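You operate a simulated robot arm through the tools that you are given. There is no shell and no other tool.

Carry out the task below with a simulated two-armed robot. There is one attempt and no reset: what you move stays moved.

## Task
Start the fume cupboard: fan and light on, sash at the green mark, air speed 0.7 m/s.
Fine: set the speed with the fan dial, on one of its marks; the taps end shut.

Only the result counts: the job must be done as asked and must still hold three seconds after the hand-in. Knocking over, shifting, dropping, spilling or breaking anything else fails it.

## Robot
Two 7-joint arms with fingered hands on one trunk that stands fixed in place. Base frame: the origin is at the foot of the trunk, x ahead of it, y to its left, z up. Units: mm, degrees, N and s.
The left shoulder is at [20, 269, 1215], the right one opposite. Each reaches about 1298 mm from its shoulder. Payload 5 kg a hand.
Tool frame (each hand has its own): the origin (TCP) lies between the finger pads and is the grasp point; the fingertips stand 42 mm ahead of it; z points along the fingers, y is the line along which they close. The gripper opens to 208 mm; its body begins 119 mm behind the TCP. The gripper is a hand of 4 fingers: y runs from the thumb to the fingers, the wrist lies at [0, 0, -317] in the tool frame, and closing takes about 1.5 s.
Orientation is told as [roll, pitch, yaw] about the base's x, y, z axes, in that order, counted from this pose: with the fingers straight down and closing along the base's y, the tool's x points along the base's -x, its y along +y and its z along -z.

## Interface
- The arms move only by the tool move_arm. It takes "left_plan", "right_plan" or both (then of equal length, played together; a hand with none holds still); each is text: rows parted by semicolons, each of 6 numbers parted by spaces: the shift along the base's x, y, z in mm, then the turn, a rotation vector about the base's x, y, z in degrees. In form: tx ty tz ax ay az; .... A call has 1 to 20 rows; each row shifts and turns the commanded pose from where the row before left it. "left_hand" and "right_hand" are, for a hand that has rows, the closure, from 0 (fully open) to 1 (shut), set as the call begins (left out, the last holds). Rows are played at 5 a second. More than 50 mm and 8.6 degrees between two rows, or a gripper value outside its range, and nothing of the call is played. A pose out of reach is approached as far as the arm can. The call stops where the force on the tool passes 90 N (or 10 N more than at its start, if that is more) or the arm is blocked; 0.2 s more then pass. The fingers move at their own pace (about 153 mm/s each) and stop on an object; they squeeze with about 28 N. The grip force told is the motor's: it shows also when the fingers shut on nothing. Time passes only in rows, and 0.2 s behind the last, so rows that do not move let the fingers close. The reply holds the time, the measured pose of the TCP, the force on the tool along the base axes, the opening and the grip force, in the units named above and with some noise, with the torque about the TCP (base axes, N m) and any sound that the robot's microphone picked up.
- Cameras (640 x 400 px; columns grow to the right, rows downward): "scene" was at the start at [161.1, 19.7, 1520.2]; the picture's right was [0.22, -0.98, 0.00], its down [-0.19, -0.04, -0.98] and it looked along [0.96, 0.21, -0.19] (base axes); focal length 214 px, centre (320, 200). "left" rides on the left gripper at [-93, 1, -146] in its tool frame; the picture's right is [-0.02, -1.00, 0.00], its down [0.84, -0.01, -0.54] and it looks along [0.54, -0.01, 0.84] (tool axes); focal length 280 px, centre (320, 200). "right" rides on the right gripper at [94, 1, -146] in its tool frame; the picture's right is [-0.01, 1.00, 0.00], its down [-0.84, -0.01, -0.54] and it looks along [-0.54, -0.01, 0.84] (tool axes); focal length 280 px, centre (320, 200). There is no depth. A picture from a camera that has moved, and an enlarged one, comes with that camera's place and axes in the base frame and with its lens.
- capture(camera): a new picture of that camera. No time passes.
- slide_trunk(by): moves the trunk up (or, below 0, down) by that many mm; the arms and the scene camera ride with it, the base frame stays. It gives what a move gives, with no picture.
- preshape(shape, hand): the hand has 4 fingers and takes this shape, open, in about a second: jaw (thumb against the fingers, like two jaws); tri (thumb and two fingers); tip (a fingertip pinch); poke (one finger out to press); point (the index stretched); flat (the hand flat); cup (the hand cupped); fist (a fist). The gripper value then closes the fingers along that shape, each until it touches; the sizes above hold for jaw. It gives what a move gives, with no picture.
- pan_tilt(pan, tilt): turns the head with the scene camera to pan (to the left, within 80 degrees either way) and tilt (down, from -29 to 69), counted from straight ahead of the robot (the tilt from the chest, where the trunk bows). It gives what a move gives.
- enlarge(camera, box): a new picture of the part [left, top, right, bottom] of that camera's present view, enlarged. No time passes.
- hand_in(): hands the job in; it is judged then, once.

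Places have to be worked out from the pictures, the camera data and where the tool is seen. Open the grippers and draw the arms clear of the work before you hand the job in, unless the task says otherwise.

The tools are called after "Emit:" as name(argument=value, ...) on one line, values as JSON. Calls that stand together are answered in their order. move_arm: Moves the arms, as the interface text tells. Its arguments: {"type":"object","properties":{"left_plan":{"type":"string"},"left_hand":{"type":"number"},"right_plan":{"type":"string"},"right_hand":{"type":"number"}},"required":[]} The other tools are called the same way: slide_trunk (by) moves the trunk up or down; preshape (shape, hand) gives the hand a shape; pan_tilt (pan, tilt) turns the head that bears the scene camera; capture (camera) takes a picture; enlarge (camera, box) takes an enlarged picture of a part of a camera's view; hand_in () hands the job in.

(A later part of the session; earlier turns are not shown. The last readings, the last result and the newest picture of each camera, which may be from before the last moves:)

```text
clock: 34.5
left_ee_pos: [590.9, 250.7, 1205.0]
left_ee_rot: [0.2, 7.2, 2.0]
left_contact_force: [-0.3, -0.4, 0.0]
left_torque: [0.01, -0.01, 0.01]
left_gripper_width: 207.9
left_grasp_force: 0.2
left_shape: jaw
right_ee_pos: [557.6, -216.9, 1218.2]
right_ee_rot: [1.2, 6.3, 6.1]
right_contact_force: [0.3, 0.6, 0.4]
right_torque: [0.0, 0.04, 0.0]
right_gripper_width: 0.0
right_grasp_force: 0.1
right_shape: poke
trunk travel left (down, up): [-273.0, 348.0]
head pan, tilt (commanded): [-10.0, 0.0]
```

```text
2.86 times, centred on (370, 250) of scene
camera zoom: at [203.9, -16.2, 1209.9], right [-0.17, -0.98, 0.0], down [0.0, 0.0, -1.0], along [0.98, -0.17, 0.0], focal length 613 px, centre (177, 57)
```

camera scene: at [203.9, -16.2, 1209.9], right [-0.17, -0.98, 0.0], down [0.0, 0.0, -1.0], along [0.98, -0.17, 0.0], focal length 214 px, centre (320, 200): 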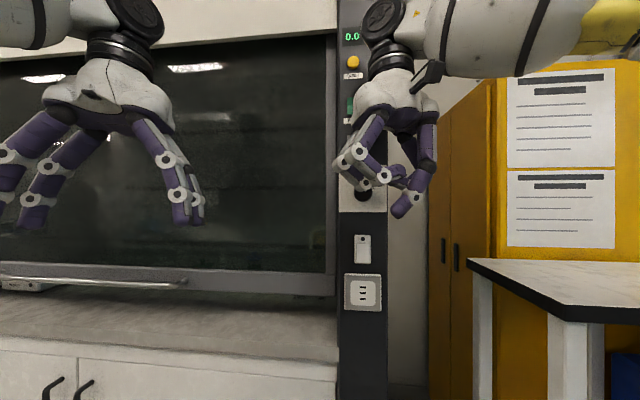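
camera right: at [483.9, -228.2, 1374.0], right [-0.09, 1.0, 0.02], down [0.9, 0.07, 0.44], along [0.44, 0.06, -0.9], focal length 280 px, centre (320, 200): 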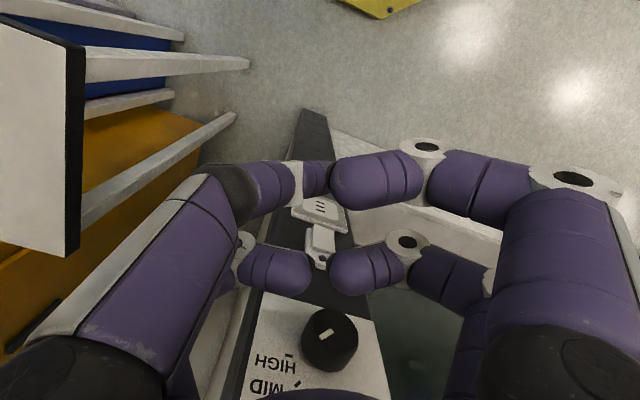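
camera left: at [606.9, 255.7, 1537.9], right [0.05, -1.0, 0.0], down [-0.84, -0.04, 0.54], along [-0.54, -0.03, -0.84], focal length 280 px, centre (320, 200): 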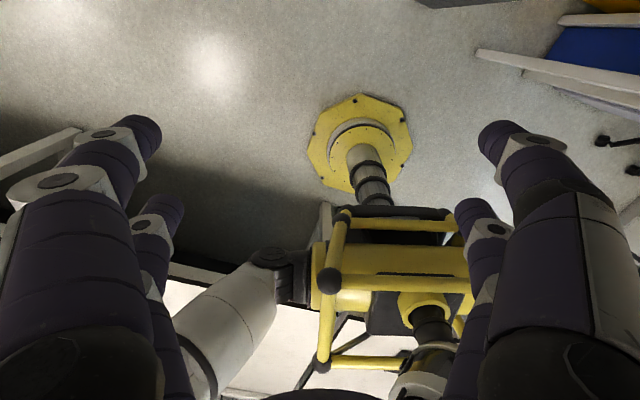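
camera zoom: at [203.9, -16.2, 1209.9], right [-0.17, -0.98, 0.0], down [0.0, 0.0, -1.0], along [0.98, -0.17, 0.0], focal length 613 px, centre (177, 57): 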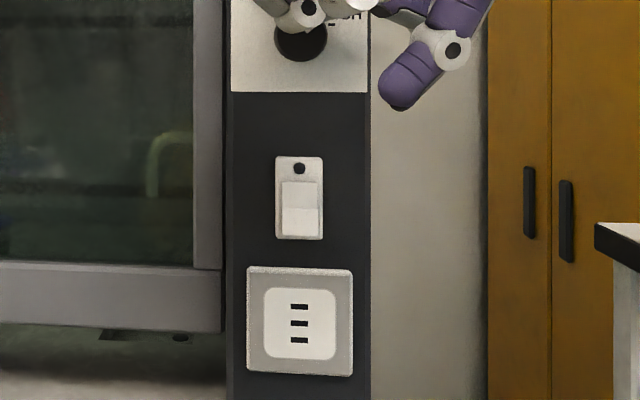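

The dial and the socket switch look unchanged. Now I'll raise the right hand and turn it to point along the panel normal, ending about 80 mm in front of the fan rocker.

Emit:
move_arm(right_plan="0 0 10 0 0 -6.1; 0 5 16 0 -7.41 0; 0 5 16 0 -7.41 0; 0 5 16 0 -7.41 0; 0 5 16 0 -7.41 0; 0 5 16 0 -7.41 0; 0 5 16 0 -7.41 0; 0 5 16 0 -7.41 0; 0 5 16 0 -7.41 0; 0 5 16 0 -7.41 0; 0 5 16 0 -7.41 0; 0 5 16 0 -7.41 0; 0 5 16 0 -7.41 0; 0 5 16 0 -7.41 0; 0 0 0 0 0 -6.1; 0 0 0 0 0 -6.1; 0 0 0 0 0 -6; 0 0 0 0 0 0; 0 0 0 0 0 0; 0 0 0 0 0 0")

Emit:
capture(camera="scene")

Emit:
capture(camera="right")

```text
clock: 38.8
left_ee_pos: [588.8, 249.6, 1206.4]
left_ee_rot: [0.2, 7.2, 2.0]
left_contact_force: [0.5, -0.3, 0.0]
left_torque: [0.0, -0.06, -0.01]
left_gripper_width: 208.1
left_grasp_force: 0.0
left_shape: jaw
right_ee_pos: [556.9, -152.5, 1437.1]
right_ee_rot: [-9.9, -89.9, -7.0]
right_contact_force: [-0.1, -0.1, 0.0]
right_torque: [-0.01, 0.02, 0.0]
right_gripper_width: 0.0
right_grasp_force: 0.1
right_shape: poke
trunk travel left (down, up): [-273.0, 348.0]
head pan, tilt (commanded): [-10.0, 0.0]
```

```text
taken
camera scene: at [203.8, -16.2, 1210.0], right [-0.17, -0.98, 0.0], down [0.0, 0.0, -1.0], along [0.98, -0.17, 0.0], focal length 214 px, centre (320, 200)
```

scene: 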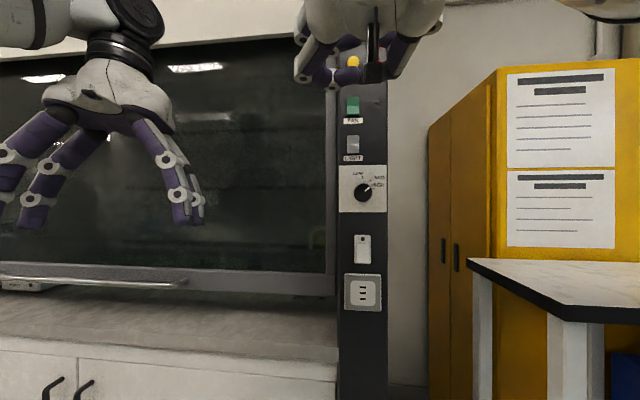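

```text
taken
camera right: at [418.8, -109.3, 1343.7], right [0.29, 0.96, 0.01], down [-0.52, 0.15, 0.84], along [0.8, -0.25, 0.54], focal length 280 px, centre (320, 200)
```

right: 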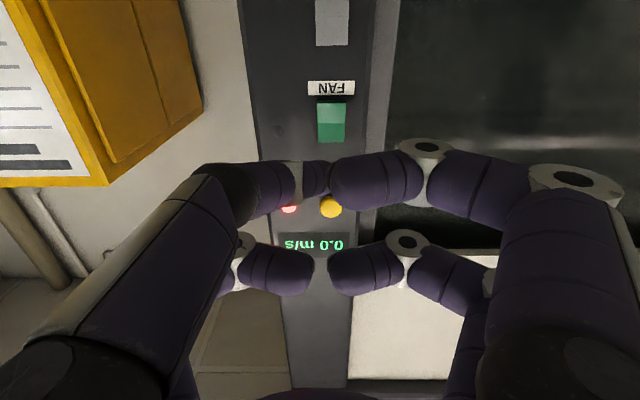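

The hand reached the commanded pose. I'll enlarge both views for precise positions of the rockers and the fingertip.

Emit:
enlarge(camera="scene", box=[300, 0, 420, 160])

Emit:
enlarge(camera="scene", box=[320, 120, 420, 320])

Emit:
enlarge(camera="right", box=[240, 60, 400, 220])

```text
2.50 times, centred on (360, 80) of scene
camera zoom: at [203.8, -16.2, 1210.0], right [-0.17, -0.98, 0.0], down [0.0, 0.0, -1.0], along [0.98, -0.17, 0.0], focal length 536 px, centre (220, 500)
```

zoom: 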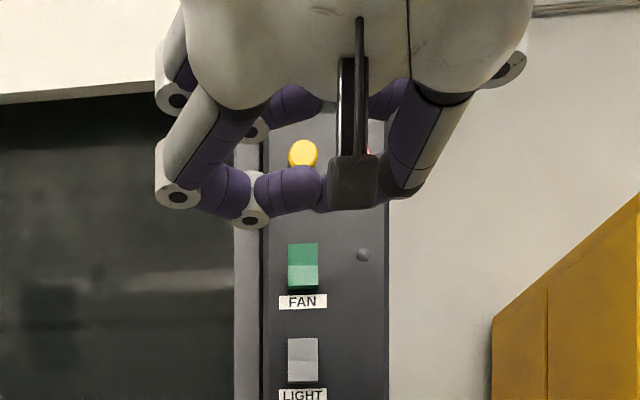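

```text
2.00 times, centred on (370, 220) of scene
camera zoom: at [203.8, -16.2, 1210.0], right [-0.17, -0.98, 0.0], down [0.0, 0.0, -1.0], along [0.98, -0.17, 0.0], focal length 429 px, centre (220, 160)
```

zoom: 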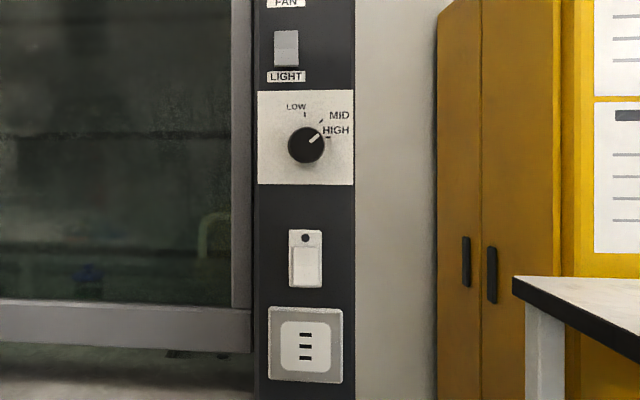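

```text
2.50 times, centred on (320, 140) of right
camera zoom: at [418.8, -109.3, 1343.7], right [0.29, 0.96, 0.01], down [-0.52, 0.15, 0.84], along [0.8, -0.25, 0.54], focal length 701 px, centre (320, 350)
```

zoom: 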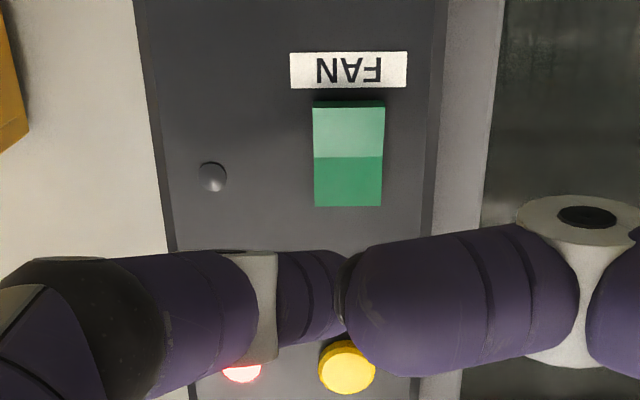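

The fan rocker's upper half is at about [700, -185, 1447] and its upper end seems to protrude (off), so I'll press there. I'll align the tip with it and advance 70 mm along the normal, staying ~25 mm short.

Emit:
move_arm(right_plan="3.2 10.4 12 0 0 0; 13.4 -4.1 0 0 0 0; 13.4 -4.1 0 0 0 0; 13.4 -4.1 0 0 0 0; 13.4 -4.1 0 0 0 0; 13.4 -4.1 0 0 0 0; 0 0 0 0 0 0; 0 0 0 0 0 0")

Emit:
capture(camera="right")

Emit:
enlarge(camera="scene", box=[300, 0, 420, 160])

```text
clock: 40.5
left_ee_pos: [589.7, 249.3, 1206.3]
left_ee_rot: [0.2, 7.3, 2.0]
left_contact_force: [0.1, 0.0, -0.6]
left_torque: [-0.03, 0.0, -0.02]
left_gripper_width: 207.8
left_grasp_force: 0.0
left_shape: jaw
right_ee_pos: [628.8, -161.9, 1449.3]
right_ee_rot: [-15.4, -90.0, -1.5]
right_contact_force: [0.3, 0.0, -0.1]
right_torque: [-0.01, -0.01, 0.01]
right_gripper_width: 0.2
right_grasp_force: 0.0
right_shape: poke
trunk travel left (down, up): [-273.0, 348.0]
head pan, tilt (commanded): [-10.0, 0.0]
```

```text
taken
camera right: at [489.6, -119.1, 1356.4], right [0.29, 0.96, 0.01], down [-0.52, 0.15, 0.84], along [0.8, -0.25, 0.54], focal length 280 px, centre (320, 200)
```

right: 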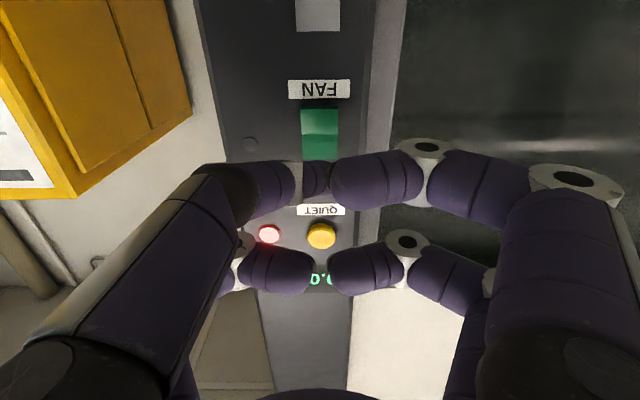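

```text
2.50 times, centred on (360, 80) of scene
camera zoom: at [203.9, -16.2, 1209.9], right [-0.17, -0.98, 0.0], down [0.0, 0.0, -1.0], along [0.98, -0.17, 0.0], focal length 536 px, centre (220, 500)
```

zoom: 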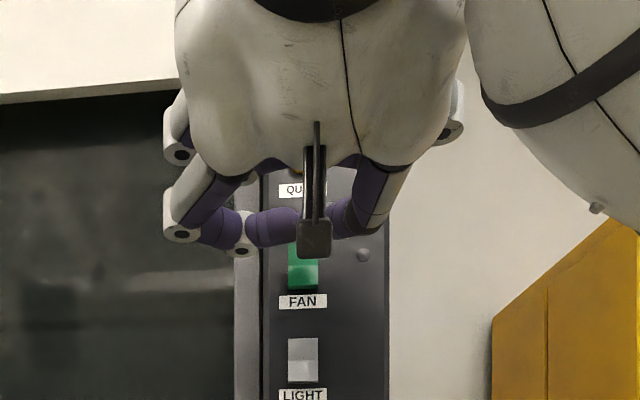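

Tip and rocker line up. I'll advance slowly along the normal in small steps to touch the upper half of the fan rocker.

Emit:
move_arm(right_plan="4.8 -1.46 0 0 0 0; 4.8 -1.46 0 0 0 0; 4.8 -1.46 0 0 0 0; 4.8 -1.46 0 0 0 0; 2.9 -0.9 0 0 0 0; 2.9 -0.9 0 0 0 0")

Emit:
capture(camera="right")

```text
clock: 42.0
left_ee_pos: [586.9, 249.9, 1207.9]
left_ee_rot: [0.2, 7.2, 1.9]
left_contact_force: [-0.3, -0.1, 0.0]
left_torque: [-0.05, -0.04, 0.03]
left_gripper_width: 207.8
left_grasp_force: 0.0
left_shape: jaw
right_ee_pos: [648.8, -168.2, 1452.2]
right_ee_rot: [-178.9, -89.7, 161.9]
right_contact_force: [-25.9, 6.0, -0.4]
right_torque: [-0.02, 0.09, 0.1]
right_gripper_width: 0.1
right_grasp_force: 0.1
right_shape: poke
trunk travel left (down, up): [-273.0, 348.0]
head pan, tilt (commanded): [-10.0, 0.0]
```

```text
taken
camera right: at [510.1, -125.9, 1358.6], right [0.29, 0.96, 0.01], down [-0.52, 0.15, 0.84], along [0.8, -0.25, 0.54], focal length 280 px, centre (320, 200)
```

right: 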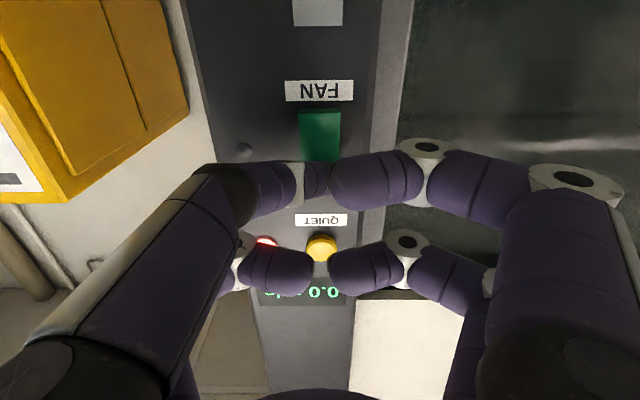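

There's 26 N contact. I'll enlarge to see whether the rocker flipped and what the display shows.

Emit:
enlarge(camera="right", box=[220, 60, 420, 310])

Emit:
enlarge(camera="scene", box=[320, 60, 400, 160])

```text
1.60 times, centred on (320, 185) of right
camera zoom: at [510.1, -125.9, 1358.6], right [0.29, 0.96, 0.01], down [-0.52, 0.15, 0.84], along [0.8, -0.25, 0.54], focal length 449 px, centre (320, 224)
```

zoom: 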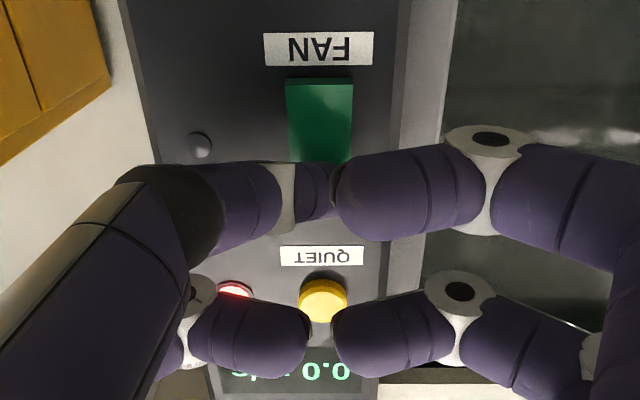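

```text
4.00 times, centred on (360, 110) of scene
camera zoom: at [201.6, -15.7, 1210.6], right [-0.17, -0.98, 0.0], down [0.0, 0.0, -1.0], along [0.98, -0.17, 0.0], focal length 858 px, centre (160, 560)
```

zoom: 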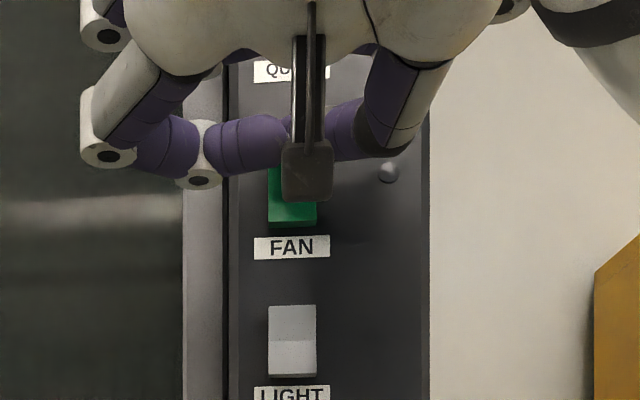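

The rocker's lower end now sticks out, so it has flipped. I'll back off 40 mm and read the display.

Emit:
move_arm(right_plan="-9.6 2.9 0 0 0 0; -9.6 2.9 0 0 0 0; -9.6 2.9 0 0 0 0; -9.6 2.9 0 0 0 0; 0 0 0 0 0 0; 0 0 0 0 0 0; 0 0 0 0 0 0")

Emit:
enlarge(camera="right", box=[220, 60, 420, 310])

Emit:
enlarge(camera="scene", box=[300, 0, 420, 160])

```text
clock: 43.5
left_ee_pos: [588.8, 250.6, 1206.1]
left_ee_rot: [0.2, 7.2, 2.0]
left_contact_force: [-0.8, -0.3, -0.6]
left_torque: [0.02, -0.01, 0.0]
left_gripper_width: 207.9
left_grasp_force: 0.0
left_shape: jaw
right_ee_pos: [613.4, -159.2, 1448.8]
right_ee_rot: [-16.5, -89.8, -0.7]
right_contact_force: [-0.2, 0.4, 0.0]
right_torque: [0.02, 0.0, -0.03]
right_gripper_width: 0.0
right_grasp_force: 0.1
right_shape: poke
trunk travel left (down, up): [-273.0, 348.0]
head pan, tilt (commanded): [-10.0, 0.0]
```

```text
1.60 times, centred on (320, 185) of right
camera zoom: at [475.2, -115.9, 1355.6], right [0.29, 0.96, 0.01], down [-0.52, 0.15, 0.84], along [0.8, -0.25, 0.54], focal length 449 px, centre (320, 224)
```

zoom: 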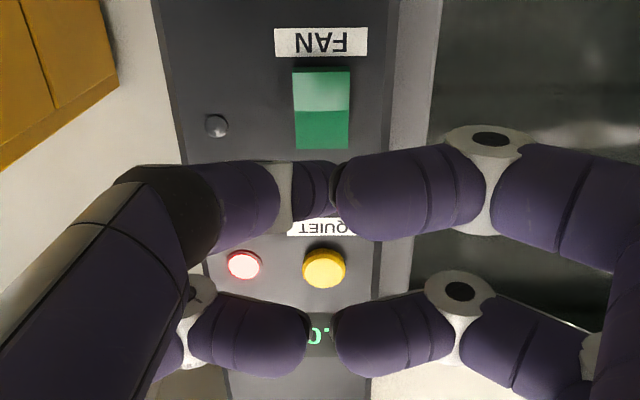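

```text
2.50 times, centred on (360, 80) of scene
camera zoom: at [203.8, -16.2, 1209.9], right [-0.17, -0.98, 0.0], down [0.0, 0.0, -1.0], along [0.98, -0.17, 0.0], focal length 536 px, centre (220, 500)
```

zoom: 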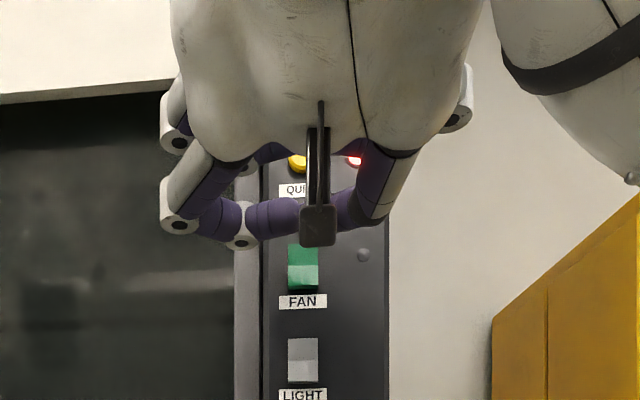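

The rocker's look returned to as before, or the change was just shading. I'll zoom in tightly on the two rockers to compare their tilt.

Emit:
enlarge(camera="scene", box=[340, 92, 364, 160])

Emit:
enlarge(camera="right", box=[295, 60, 355, 160])

```text
5.88 times, centred on (352, 126) of scene
camera zoom: at [203.8, -16.2, 1209.9], right [-0.17, -0.98, 0.0], down [0.0, 0.0, -1.0], along [0.98, -0.17, 0.0], focal length 1262 px, centre (132, 635)
```

zoom: 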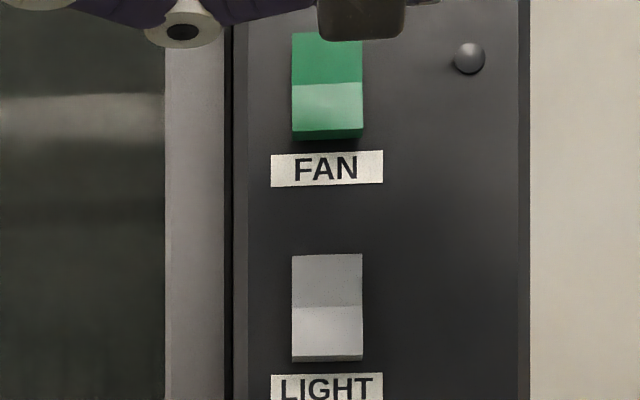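

```text
4.00 times, centred on (325, 110) of right
camera zoom: at [475.2, -115.9, 1355.6], right [0.29, 0.96, 0.01], down [-0.52, 0.15, 0.84], along [0.8, -0.25, 0.54], focal length 1122 px, centre (300, 560)
```

zoom: 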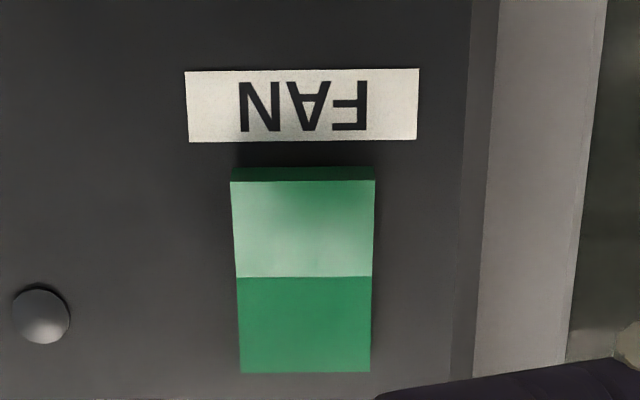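

The untouched LIGHT rocker shows the same tilt as FAN, with the lower ends protruding more — so the "on" half is the lower one. I'll go down 28 mm and press the lower half of the fan rocker.

Emit:
move_arm(right_plan="0 0 -14 0 0 0; 0 0 -14 0 0 0; 9.6 -2.9 0 0 0 0; 9.6 -2.9 0 0 0 0; 4.8 -1.46 0 0 0 0; 4.8 -1.46 0 0 0 0; 2.9 -0.9 0 0 0 0; 2.9 -0.9 0 0 0 0; 1.9 -0.6 0 0 0 0; 0 0 0 0 0 0")

Emit:
capture(camera="right")

Emit:
enlarge(camera="scene", box=[320, 60, 400, 160])

```text
clock: 45.8
left_ee_pos: [587.7, 249.4, 1206.8]
left_ee_rot: [0.2, 7.1, 1.9]
left_contact_force: [0.8, -0.1, -0.1]
left_torque: [-0.02, -0.02, -0.01]
left_gripper_width: 207.9
left_grasp_force: 0.1
left_shape: jaw
right_ee_pos: [646.8, -170.4, 1421.9]
right_ee_rot: [-176.9, -89.9, 159.9]
right_contact_force: [-43.1, -0.8, -13.7]
right_torque: [0.17, 0.68, -0.47]
right_gripper_width: 0.0
right_grasp_force: 0.0
right_shape: poke
trunk travel left (down, up): [-273.0, 348.0]
head pan, tilt (commanded): [-10.0, 0.0]
```

```text
taken
camera right: at [508.0, -127.0, 1329.0], right [0.29, 0.96, 0.01], down [-0.52, 0.15, 0.84], along [0.8, -0.25, 0.54], focal length 280 px, centre (320, 200)
```

right: 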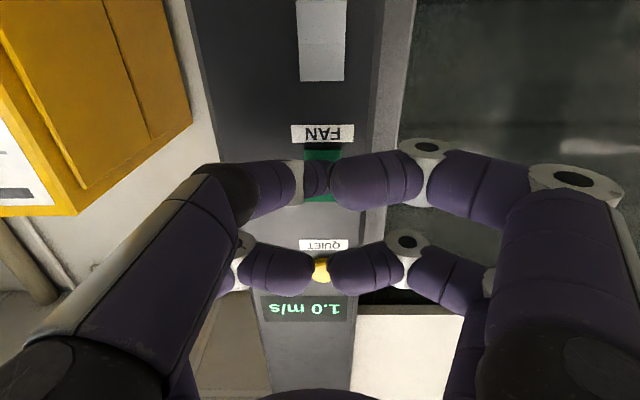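

```text
4.00 times, centred on (360, 110) of scene
camera zoom: at [201.0, -16.5, 1210.5], right [-0.17, -0.98, 0.0], down [0.0, 0.0, -1.0], along [0.98, -0.17, 0.0], focal length 858 px, centre (160, 560)
```

zoom: 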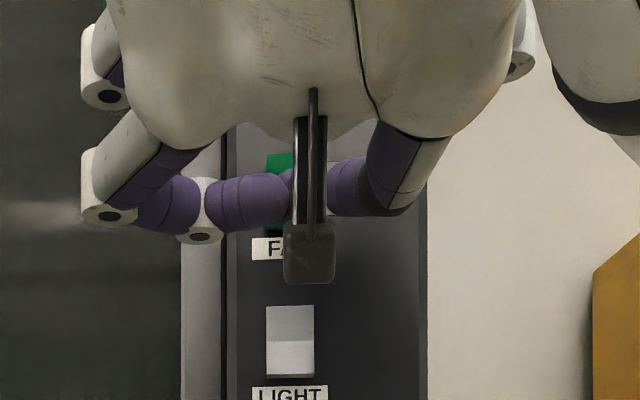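

The display reads 1.0 m/s: the fan is on. I'll back off, go down to the lower half of the LIGHT rocker (z ≈ 1333) and press it the same way.

Emit:
move_arm(right_plan="-9.6 2.9 0 0 0 0; -9.6 2.9 0 0 0 0; -9.6 2.9 0 0 0 0; -9.6 2.9 0 0 0 0; 0 0 -22 0 0 0; 0 0 -22 0 0 0; 0 0 -22 0 0 0; 0 0 -23 0 0 0; 0 0 0 0 0 0; 0 0 0 0 0 0")

Emit:
capture(camera="right")

Emit:
capture(camera="scene")

```text
clock: 48.0
left_ee_pos: [589.3, 250.7, 1205.7]
left_ee_rot: [0.2, 7.3, 2.0]
left_contact_force: [0.7, 0.5, 0.3]
left_torque: [0.02, 0.02, -0.01]
left_gripper_width: 208.0
left_grasp_force: 0.1
left_shape: jaw
right_ee_pos: [616.7, -161.3, 1337.6]
right_ee_rot: [-70.7, -89.7, 53.8]
right_contact_force: [0.0, -0.2, -0.1]
right_torque: [0.01, -0.05, 0.0]
right_gripper_width: 0.0
right_grasp_force: 0.2
right_shape: poke
right hand out of reach, approached as far as the arm can: row 8
trunk travel left (down, up): [-273.0, 348.0]
head pan, tilt (commanded): [-10.0, 0.0]
```

```text
taken
camera right: at [478.0, -118.8, 1244.3], right [0.29, 0.96, 0.01], down [-0.52, 0.15, 0.84], along [0.81, -0.25, 0.54], focal length 280 px, centre (320, 200)
```

right: 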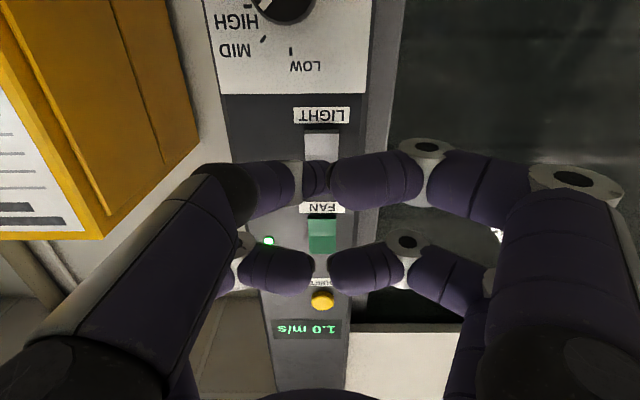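

```text
taken
camera scene: at [203.9, -16.2, 1209.9], right [-0.17, -0.98, 0.0], down [0.0, 0.0, -1.0], along [0.98, -0.17, 0.0], focal length 214 px, centre (320, 200)
```

scene: 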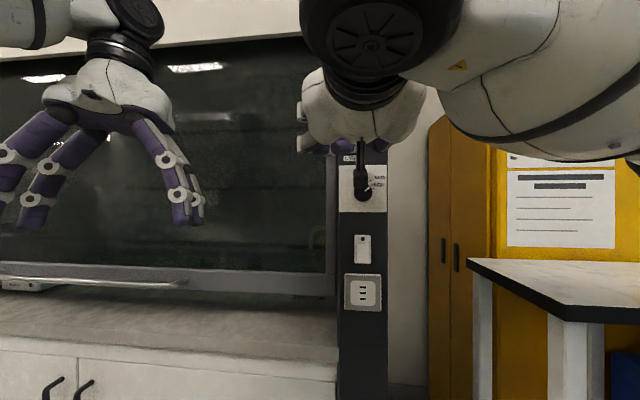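

The green lamp is lit and the fan holds at 1.0 m/s. I'll go forward a bit, correct the height down 5 mm, then press the LIGHT rocker's lower half.

Emit:
move_arm(right_plan="9.6 -2.9 0 0 0 0; 9.6 -2.9 0 0 0 0; 0 0 -5 0 0 0; 4.8 -1.46 0 0 0 0; 3.8 -1.2 0 0 0 0; 2.9 -0.9 0 0 0 0; 2.9 -0.9 0 0 0 0; 0 0 0 0 0 0")

Emit:
capture(camera="right")

Emit:
capture(camera="scene")

```text
clock: 49.8
left_ee_pos: [586.5, 249.7, 1206.0]
left_ee_rot: [0.3, 7.3, 2.0]
left_contact_force: [-0.3, 0.1, 0.4]
left_torque: [0.0, 0.01, -0.01]
left_gripper_width: 207.7
left_grasp_force: 0.0
left_shape: jaw
right_ee_pos: [645.9, -171.5, 1333.0]
right_ee_rot: [-162.1, -89.9, 144.9]
right_contact_force: [-45.0, -0.3, -14.0]
right_torque: [0.13, 0.72, -0.48]
right_gripper_width: 0.2
right_grasp_force: 0.0
right_shape: poke
trunk travel left (down, up): [-273.0, 348.0]
head pan, tilt (commanded): [-10.0, 0.0]
```

```text
taken
camera right: at [507.6, -128.4, 1239.8], right [0.29, 0.96, 0.01], down [-0.52, 0.15, 0.84], along [0.8, -0.25, 0.54], focal length 280 px, centre (320, 200)
```

right: 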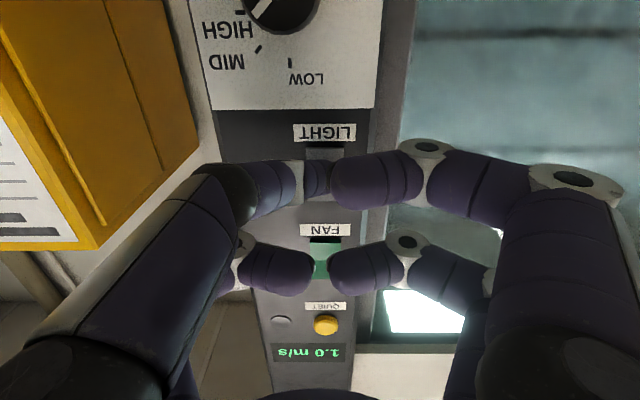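

```text
taken
camera scene: at [201.1, -16.5, 1210.5], right [-0.17, -0.98, 0.0], down [0.0, 0.0, -1.0], along [0.98, -0.17, 0.0], focal length 214 px, centre (320, 200)
```

scene: 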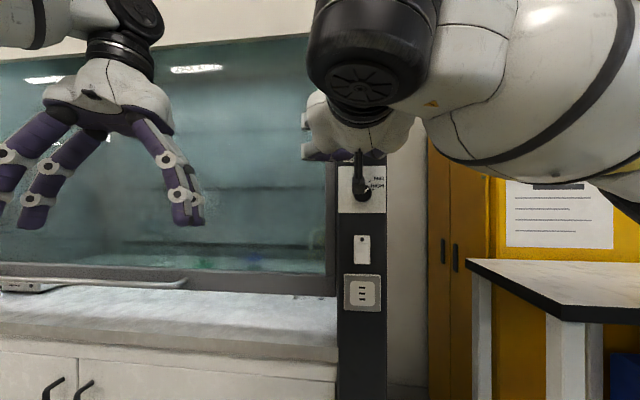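

The interior is lit and the red lamp went out: light and fan are on. I'll back the right hand off and up to a clear pose, then look at the sash handle.

Emit:
move_arm(right_plan="-9.6 2.9 0 0 0 0; -9.6 2.9 0 0 0 0; -9.6 2.9 0 0 0 0; -9.6 2.9 0 0 0 0; 0 0 20 0 0 0; -4.8 1.5 20 0 0 0; -4.8 1.5 20 0 0 0; -4.8 1.5 20 0 0 0; 0 0 20 0 0 0; 0 0 0 0 0 0; 0 0 0 0 0 0")

Emit:
pan_tilt(pan=35, tilt=10)

Emit:
capture(camera="scene")

```text
clock: 52.1
left_ee_pos: [590.3, 250.4, 1206.0]
left_ee_rot: [0.2, 7.2, 2.0]
left_contact_force: [-0.3, 0.1, 0.7]
left_torque: [0.03, 0.04, -0.01]
left_gripper_width: 207.9
left_grasp_force: 0.1
left_shape: jaw
right_ee_pos: [602.3, -158.1, 1438.4]
right_ee_rot: [-22.6, -89.9, 5.7]
right_contact_force: [0.1, -0.8, -0.1]
right_torque: [-0.01, -0.01, 0.01]
right_gripper_width: 0.0
right_grasp_force: 0.0
right_shape: poke
right hand out of reach, approached as far as the arm can: row 4
trunk travel left (down, up): [-273.0, 348.0]
head pan, tilt (commanded): [-10.0, 0.0]
```

```text
clock: 53.3
left_ee_pos: [589.5, 250.8, 1205.7]
left_ee_rot: [0.2, 7.4, 2.0]
left_contact_force: [0.2, 0.0, 0.1]
left_torque: [0.01, 0.04, -0.01]
left_gripper_width: 207.9
left_grasp_force: 0.1
left_shape: jaw
right_ee_pos: [602.9, -159.6, 1436.9]
right_ee_rot: [-19.2, -90.0, 2.1]
right_contact_force: [0.6, 0.3, -0.6]
right_torque: [0.01, -0.03, 0.0]
right_gripper_width: 0.1
right_grasp_force: 0.1
right_shape: poke
trunk travel left (down, up): [-273.0, 348.0]
head pan, tilt (commanded): [35.0, 10.0]
```

```text
taken
camera scene: at [191.4, 52.7, 1193.9], right [0.57, -0.82, 0.0], down [-0.14, -0.1, -0.98], along [0.81, 0.56, -0.17], focal length 214 px, centre (320, 200)
```

scene: 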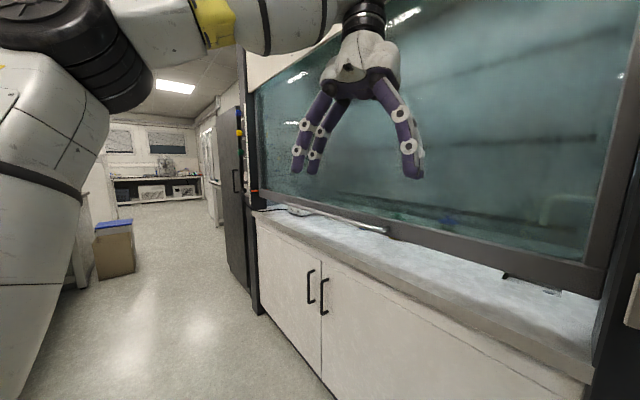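

Let me enlarge the handle and the bench below it, and the left post with the scale.

Emit:
enlarge(camera="scene", box=[240, 170, 420, 270])

Emit:
enlarge(camera="scene", box=[225, 95, 305, 215])

Emit:
enlarge(camera="scene", box=[380, 220, 620, 360])

```text
3.56 times, centred on (330, 220) of scene
camera zoom: at [191.4, 52.7, 1193.9], right [0.57, -0.82, 0.0], down [-0.14, -0.1, -0.98], along [0.81, 0.56, -0.17], focal length 763 px, centre (284, 129)
```

zoom: 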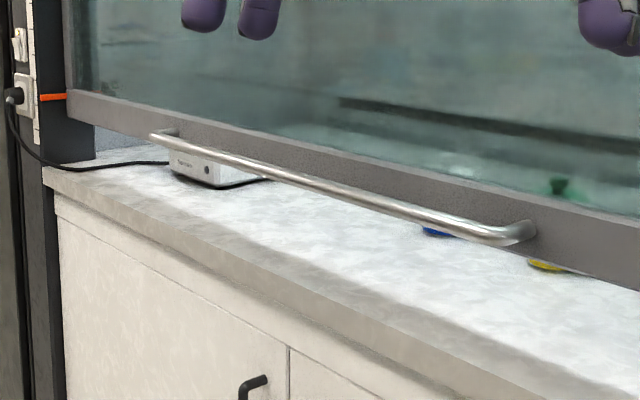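

```text
3.33 times, centred on (265, 155) of scene
camera zoom: at [191.4, 52.7, 1193.9], right [0.57, -0.82, 0.0], down [-0.14, -0.1, -0.98], along [0.81, 0.56, -0.17], focal length 715 px, centre (503, 350)
```

zoom: 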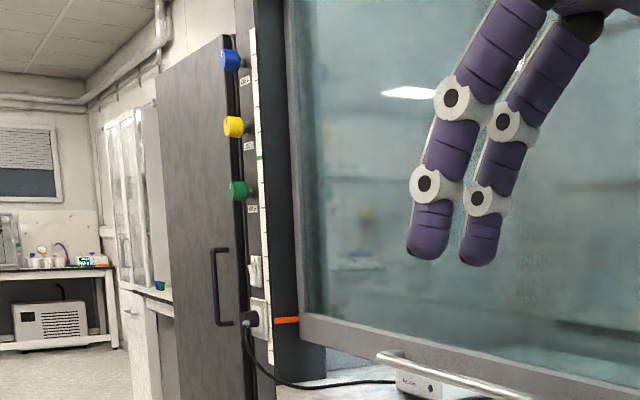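

```text
2.67 times, centred on (500, 290) of scene
camera zoom: at [191.4, 52.7, 1193.9], right [0.57, -0.82, 0.0], down [-0.14, -0.1, -0.98], along [0.81, 0.56, -0.17], focal length 572 px, centre (-160, -40)
```

zoom: 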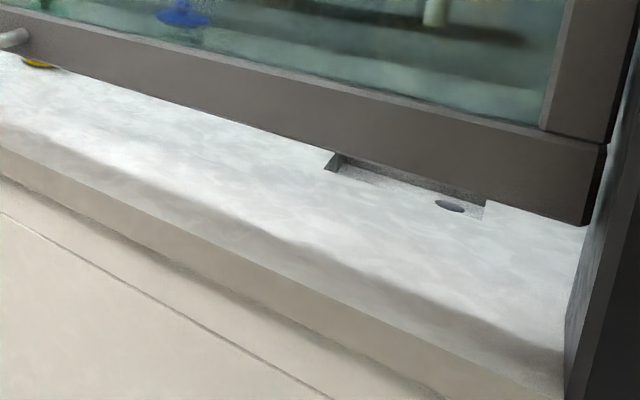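

The bench top is only about 50 mm below the bar (bench z ≈ 930, bar z ≈ 983), so a vertical pinch won't fit; lifting with flat fingers under the bar looks better. I'll preshape the left hand flat and look at it.

Emit:
preshape(shape="flat", hand="left")

Emit:
capture(camera="left")

Emit:
enlarge(camera="scene", box=[260, 0, 480, 220])

```text
clock: 54.2
left_ee_pos: [588.9, 250.2, 1204.7]
left_ee_rot: [0.2, 7.3, 2.0]
left_contact_force: [0.8, 0.6, 0.1]
left_torque: [-0.01, -0.03, 0.01]
left_gripper_width: 0.0
left_grasp_force: 0.0
left_shape: flat
right_ee_pos: [603.9, -158.0, 1437.8]
right_ee_rot: [-17.8, -90.0, 0.7]
right_contact_force: [0.3, 0.1, 0.4]
right_torque: [0.0, 0.01, -0.01]
right_gripper_width: 0.1
right_grasp_force: 0.0
right_shape: poke
trunk travel left (down, up): [-273.0, 348.0]
head pan, tilt (commanded): [35.0, 10.0]
```

```text
taken
camera left: at [701.2, 255.7, 1338.7], right [0.05, -1.0, -0.01], down [-0.77, -0.04, 0.64], along [-0.64, -0.03, -0.77], focal length 280 px, centre (320, 200)
```

left: 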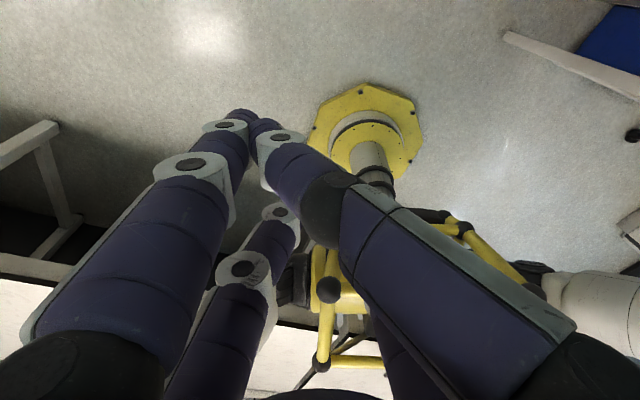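

```text
1.82 times, centred on (370, 110) of scene
camera zoom: at [191.3, 52.7, 1193.9], right [0.57, -0.82, 0.0], down [-0.14, -0.1, -0.98], along [0.81, 0.56, -0.17], focal length 390 px, centre (229, 364)
```

zoom: 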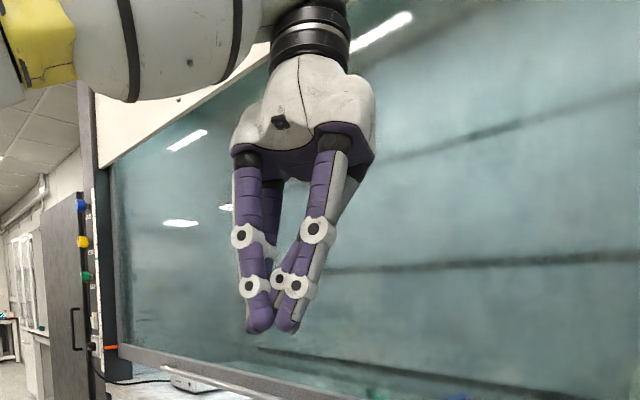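

The flat shape is a thick bundle of fingers. I'll try the "point" shape, a single stretched finger might fit better under the bar.

Emit:
preshape(shape="point", hand="left")

Emit:
capture(camera="left")

Emit:
enlarge(camera="scene", box=[260, 0, 480, 220])

```text
clock: 55.1
left_ee_pos: [589.6, 249.6, 1205.3]
left_ee_rot: [0.2, 7.3, 2.0]
left_contact_force: [-0.2, 0.1, -0.9]
left_torque: [0.01, 0.0, -0.01]
left_gripper_width: 0.0
left_grasp_force: 0.1
left_shape: point
right_ee_pos: [603.2, -157.0, 1437.5]
right_ee_rot: [-18.3, -89.9, 1.2]
right_contact_force: [-0.9, -0.3, -1.3]
right_torque: [0.02, -0.03, -0.01]
right_gripper_width: 0.1
right_grasp_force: 0.0
right_shape: poke
trunk travel left (down, up): [-273.0, 348.0]
head pan, tilt (commanded): [35.0, 10.0]
```

```text
taken
camera left: at [701.2, 255.7, 1338.7], right [0.05, -1.0, -0.01], down [-0.77, -0.04, 0.64], along [-0.64, -0.03, -0.77], focal length 280 px, centre (320, 200)
```

left: 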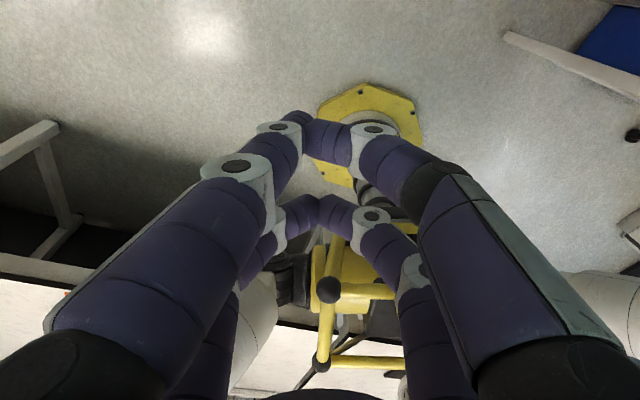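

```text
1.82 times, centred on (370, 110) of scene
camera zoom: at [191.3, 52.7, 1193.9], right [0.57, -0.82, 0.0], down [-0.14, -0.1, -0.98], along [0.81, 0.56, -0.17], focal length 390 px, centre (229, 364)
```

zoom: 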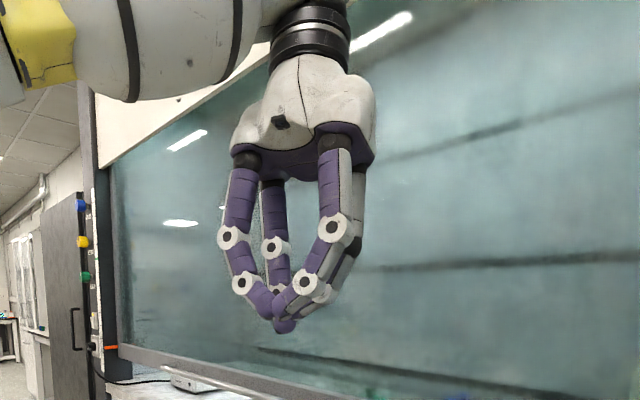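

I'll let the shape settle for a second and look again.

Emit:
move_arm(left_plan="0 0 0 0 0 0; 0 0 0 0 0 0; 0 0 0 0 0 0; 0 0 0 0 0 0; 0 0 0 0 0 0")

Emit:
capture(camera="left")

Emit:
enlarge(camera="scene", box=[300, 40, 440, 200])

```text
clock: 56.3
left_ee_pos: [590.0, 249.8, 1205.8]
left_ee_rot: [0.3, 7.3, 2.0]
left_contact_force: [1.6, -0.5, 0.4]
left_torque: [0.03, -0.03, 0.02]
left_gripper_width: 0.0
left_grasp_force: 0.1
left_shape: point
right_ee_pos: [603.4, -158.5, 1437.8]
right_ee_rot: [-20.0, -89.9, 3.0]
right_contact_force: [0.2, 0.5, 0.0]
right_torque: [0.02, 0.02, 0.01]
right_gripper_width: 0.0
right_grasp_force: 0.1
right_shape: poke
trunk travel left (down, up): [-273.0, 348.0]
head pan, tilt (commanded): [35.0, 10.0]
```

```text
taken
camera left: at [701.2, 255.7, 1338.7], right [0.05, -1.0, -0.01], down [-0.77, -0.04, 0.64], along [-0.64, -0.03, -0.77], focal length 280 px, centre (320, 200)
```

left: 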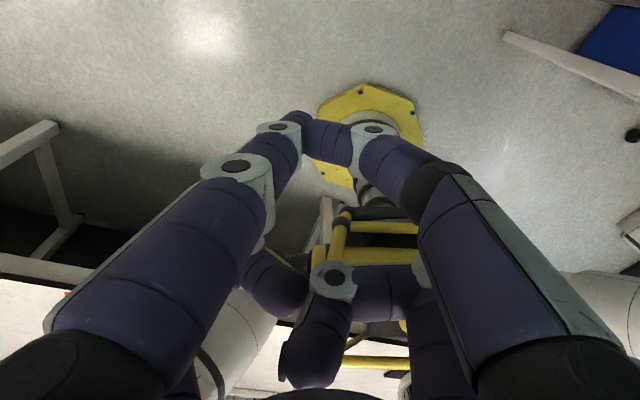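

```text
2.50 times, centred on (370, 120) of scene
camera zoom: at [191.3, 52.7, 1193.9], right [0.57, -0.82, 0.0], down [-0.14, -0.1, -0.98], along [0.81, 0.56, -0.17], focal length 536 px, centre (195, 400)
```

zoom: 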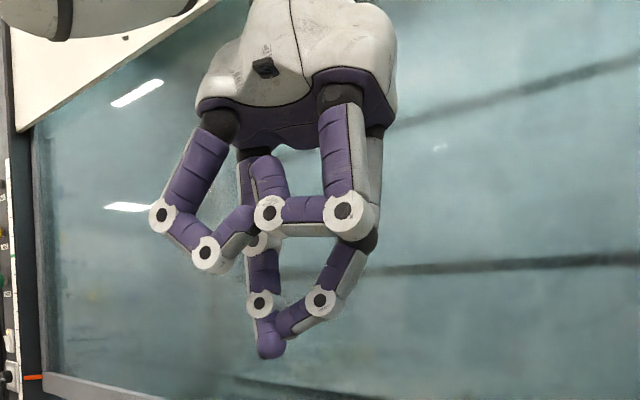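

The point shape is a two-finger tip off the tool axis; the poke shape with its single on-axis tip suits better as a hook under the bar, with the hand pitched ~35° down. I'll set poke and bring the left hand in front of the bar.

Emit:
preshape(shape="poke", hand="left")

Emit:
move_arm(left_plan="0 0 0 0 0 -2; 10 14 -8 0 -6.92 0; 10 14 -8 0 -6.92 0; 10 14 -8 0 -6.92 0; 10 14 -8 0 -6.92 0; 10 14 -8 0 -6.92 0; 10 14 -8 0 -6.92 0; 10 14 -8 0 -6.92 0; 10 14 -8 0 -6.92 0; 10 14 -8 0 -6.94 0; 20 28 -15 0 0 -5.67; 20 28 -15 0 0 -5.67; 20 28 -15 0 0 -5.66; 19 26 -18 0 0 0; 19 26 -18 0 0 0; 19 26 -18 0 0 0; 0 0 0 0 0 0; 0 0 0 0 0 0")

Emit:
capture(camera="left")

Emit:
capture(camera="scene")

```text
clock: 57.2
left_ee_pos: [590.4, 250.4, 1205.1]
left_ee_rot: [0.1, 7.3, 2.0]
left_contact_force: [-0.4, 0.7, -0.3]
left_torque: [-0.01, 0.0, 0.0]
left_gripper_width: 0.0
left_grasp_force: 0.0
left_shape: poke
right_ee_pos: [602.6, -158.7, 1437.1]
right_ee_rot: [-18.1, -90.0, 1.0]
right_contact_force: [-0.4, -0.6, 1.2]
right_torque: [-0.01, 0.0, 0.0]
right_gripper_width: 0.1
right_grasp_force: 0.1
right_shape: poke
trunk travel left (down, up): [-273.0, 348.0]
head pan, tilt (commanded): [35.0, 10.0]
```

```text
clock: 61.0
left_ee_pos: [796.6, 538.6, 1033.6]
left_ee_rot: [0.3, -55.0, -17.2]
left_contact_force: [-0.2, -0.4, -0.2]
left_torque: [0.04, 0.03, -0.02]
left_gripper_width: 0.4
left_grasp_force: 0.1
left_shape: poke
right_ee_pos: [603.2, -158.6, 1437.7]
right_ee_rot: [-22.1, -89.9, 5.1]
right_contact_force: [0.0, -0.7, -0.6]
right_torque: [0.0, -0.04, 0.01]
right_gripper_width: 0.2
right_grasp_force: 0.1
right_shape: poke
trunk travel left (down, up): [-273.0, 348.0]
head pan, tilt (commanded): [35.0, 10.0]
```

```text
taken
camera left: at [734.5, 558.9, 1194.8], right [-0.28, -0.96, 0.01], down [-0.89, 0.26, -0.38], along [0.36, -0.11, -0.92], focal length 280 px, centre (320, 200)
```

left: 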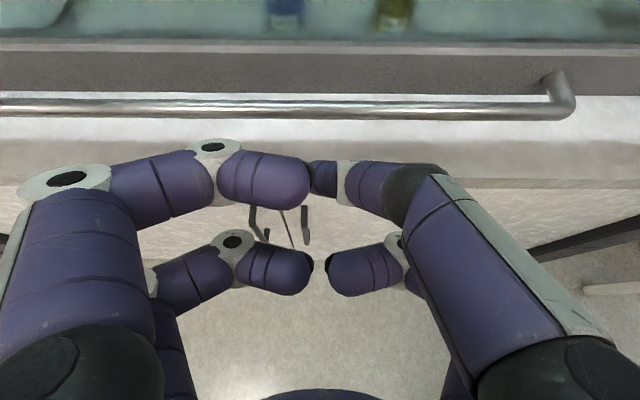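

```text
taken
camera scene: at [191.3, 52.7, 1193.9], right [0.57, -0.82, 0.0], down [-0.14, -0.1, -0.98], along [0.81, 0.56, -0.17], focal length 214 px, centre (320, 200)
```

scene: 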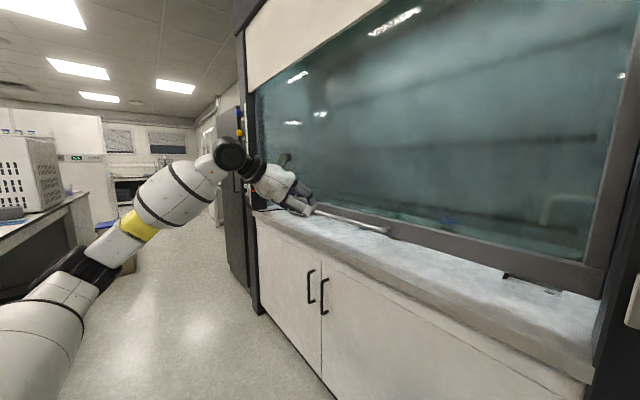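

The bar lies parallel to the image, ahead of the fingers. I'll enlarge the left view to locate the bench edge, bar and rail more precisely.

Emit:
enlarge(camera="left", box=[200, 20, 440, 220])

Emit:
enlarge(camera="scene", box=[230, 130, 400, 260])

```text
2.00 times, centred on (320, 120) of left
camera zoom: at [734.5, 558.9, 1194.8], right [-0.28, -0.96, 0.01], down [-0.89, 0.26, -0.38], along [0.36, -0.11, -0.92], focal length 561 px, centre (320, 360)
```

zoom: 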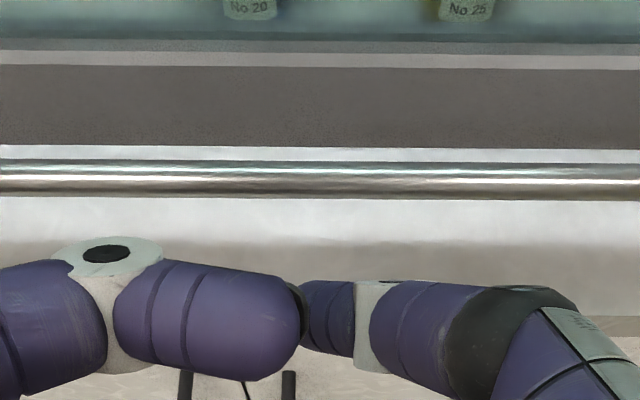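

```text
3.08 times, centred on (315, 195) of scene
camera zoom: at [191.3, 52.7, 1193.9], right [0.57, -0.82, 0.0], down [-0.14, -0.1, -0.98], along [0.81, 0.56, -0.17], focal length 660 px, centre (335, 215)
```

zoom: 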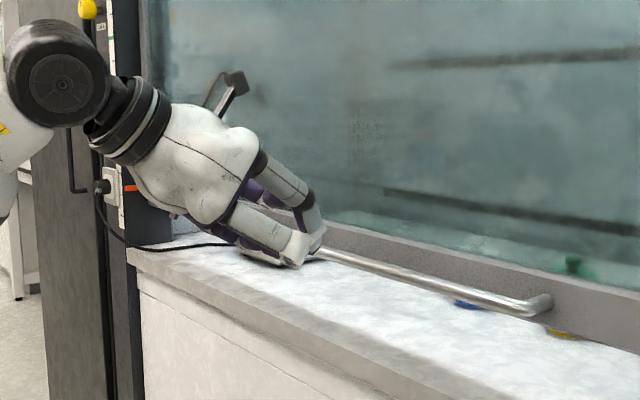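

I'll zoom further on the bench edge to pin its height.

Emit:
enlarge(camera="scene", box=[300, 200, 400, 270])

Emit:
enlarge(camera="left", box=[400, 60, 640, 260])

```text
5.71 times, centred on (350, 235) of scene
camera zoom: at [191.3, 52.7, 1193.9], right [0.57, -0.82, 0.0], down [-0.14, -0.1, -0.98], along [0.81, 0.56, -0.17], focal length 1226 px, centre (149, 0)
```

zoom: 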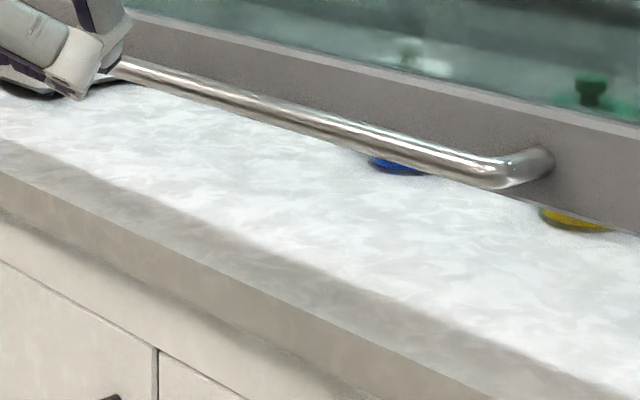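

```text
2.00 times, centred on (520, 160) of left
camera zoom: at [734.5, 558.9, 1194.8], right [-0.28, -0.96, 0.01], down [-0.89, 0.26, -0.38], along [0.36, -0.11, -0.92], focal length 561 px, centre (-80, 280)
```

zoom: 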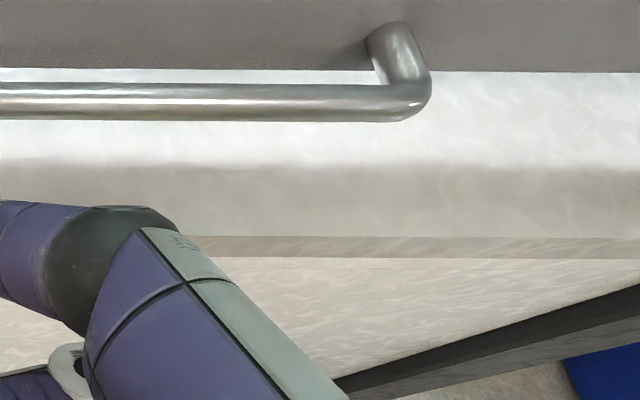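

Refined: bar ≈ (n = 724, z ≈ 978), rail face ≈ n 764, bench top ≈ z 861–900 with its edge near n 707, so there is ample room to hook under the bar. I'll lower the hand in front of the bench and then move the tip forward under the bar, stopping short to check.

Emit:
move_arm(left_plan="0 0 -16 0 0 0; 0 0 -16 0 0 0; 0 0 -16 0 0 0; 0 0 -16 0 0 0; 0 0 -16 0 0 0; 9.56 -2.92 0 0 0 0; 9.56 -2.92 0 0 0 0; 9.56 -2.92 0 0 0 0; 9.56 -2.92 0 0 0 0; 9.56 -2.92 0 0 0 0; 9.56 -2.92 0 0 0 0; 0 0 0 0 0 0; 0 0 0 0 0 0")

Emit:
capture(camera="left")

Emit:
enlarge(camera="scene", box=[230, 130, 400, 260])

```text
clock: 63.8
left_ee_pos: [854.9, 522.0, 954.0]
left_ee_rot: [0.3, -55.0, -17.1]
left_contact_force: [-0.4, 0.1, 0.4]
left_torque: [-0.02, 0.0, -0.01]
left_gripper_width: 0.1
left_grasp_force: 0.0
left_shape: poke
right_ee_pos: [601.8, -159.1, 1438.3]
right_ee_rot: [-21.6, -89.9, 4.5]
right_contact_force: [0.1, 0.4, -0.1]
right_torque: [0.0, 0.04, 0.04]
right_gripper_width: 0.0
right_grasp_force: 0.1
right_shape: poke
trunk travel left (down, up): [-273.0, 348.0]
head pan, tilt (commanded): [35.0, 10.0]
```

```text
taken
camera left: at [792.1, 542.3, 1115.0], right [-0.28, -0.96, 0.01], down [-0.89, 0.26, -0.38], along [0.36, -0.12, -0.92], focal length 280 px, centre (320, 200)
```

left: 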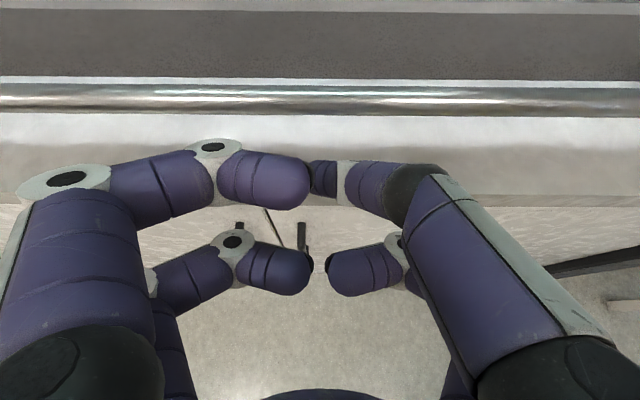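

```text
3.08 times, centred on (315, 195) of scene
camera zoom: at [191.3, 52.8, 1193.9], right [0.57, -0.82, 0.0], down [-0.14, -0.1, -0.98], along [0.81, 0.56, -0.17], focal length 660 px, centre (335, 215)
```

zoom: 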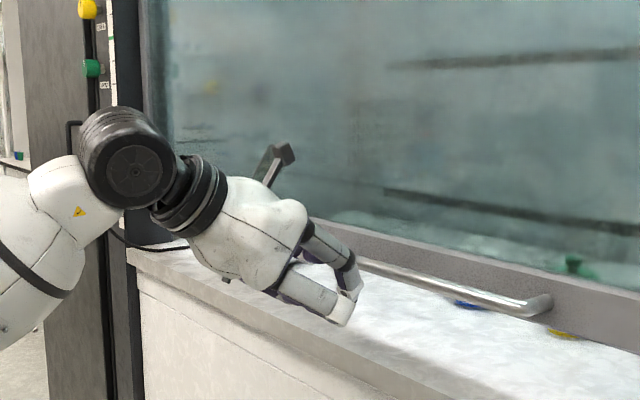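

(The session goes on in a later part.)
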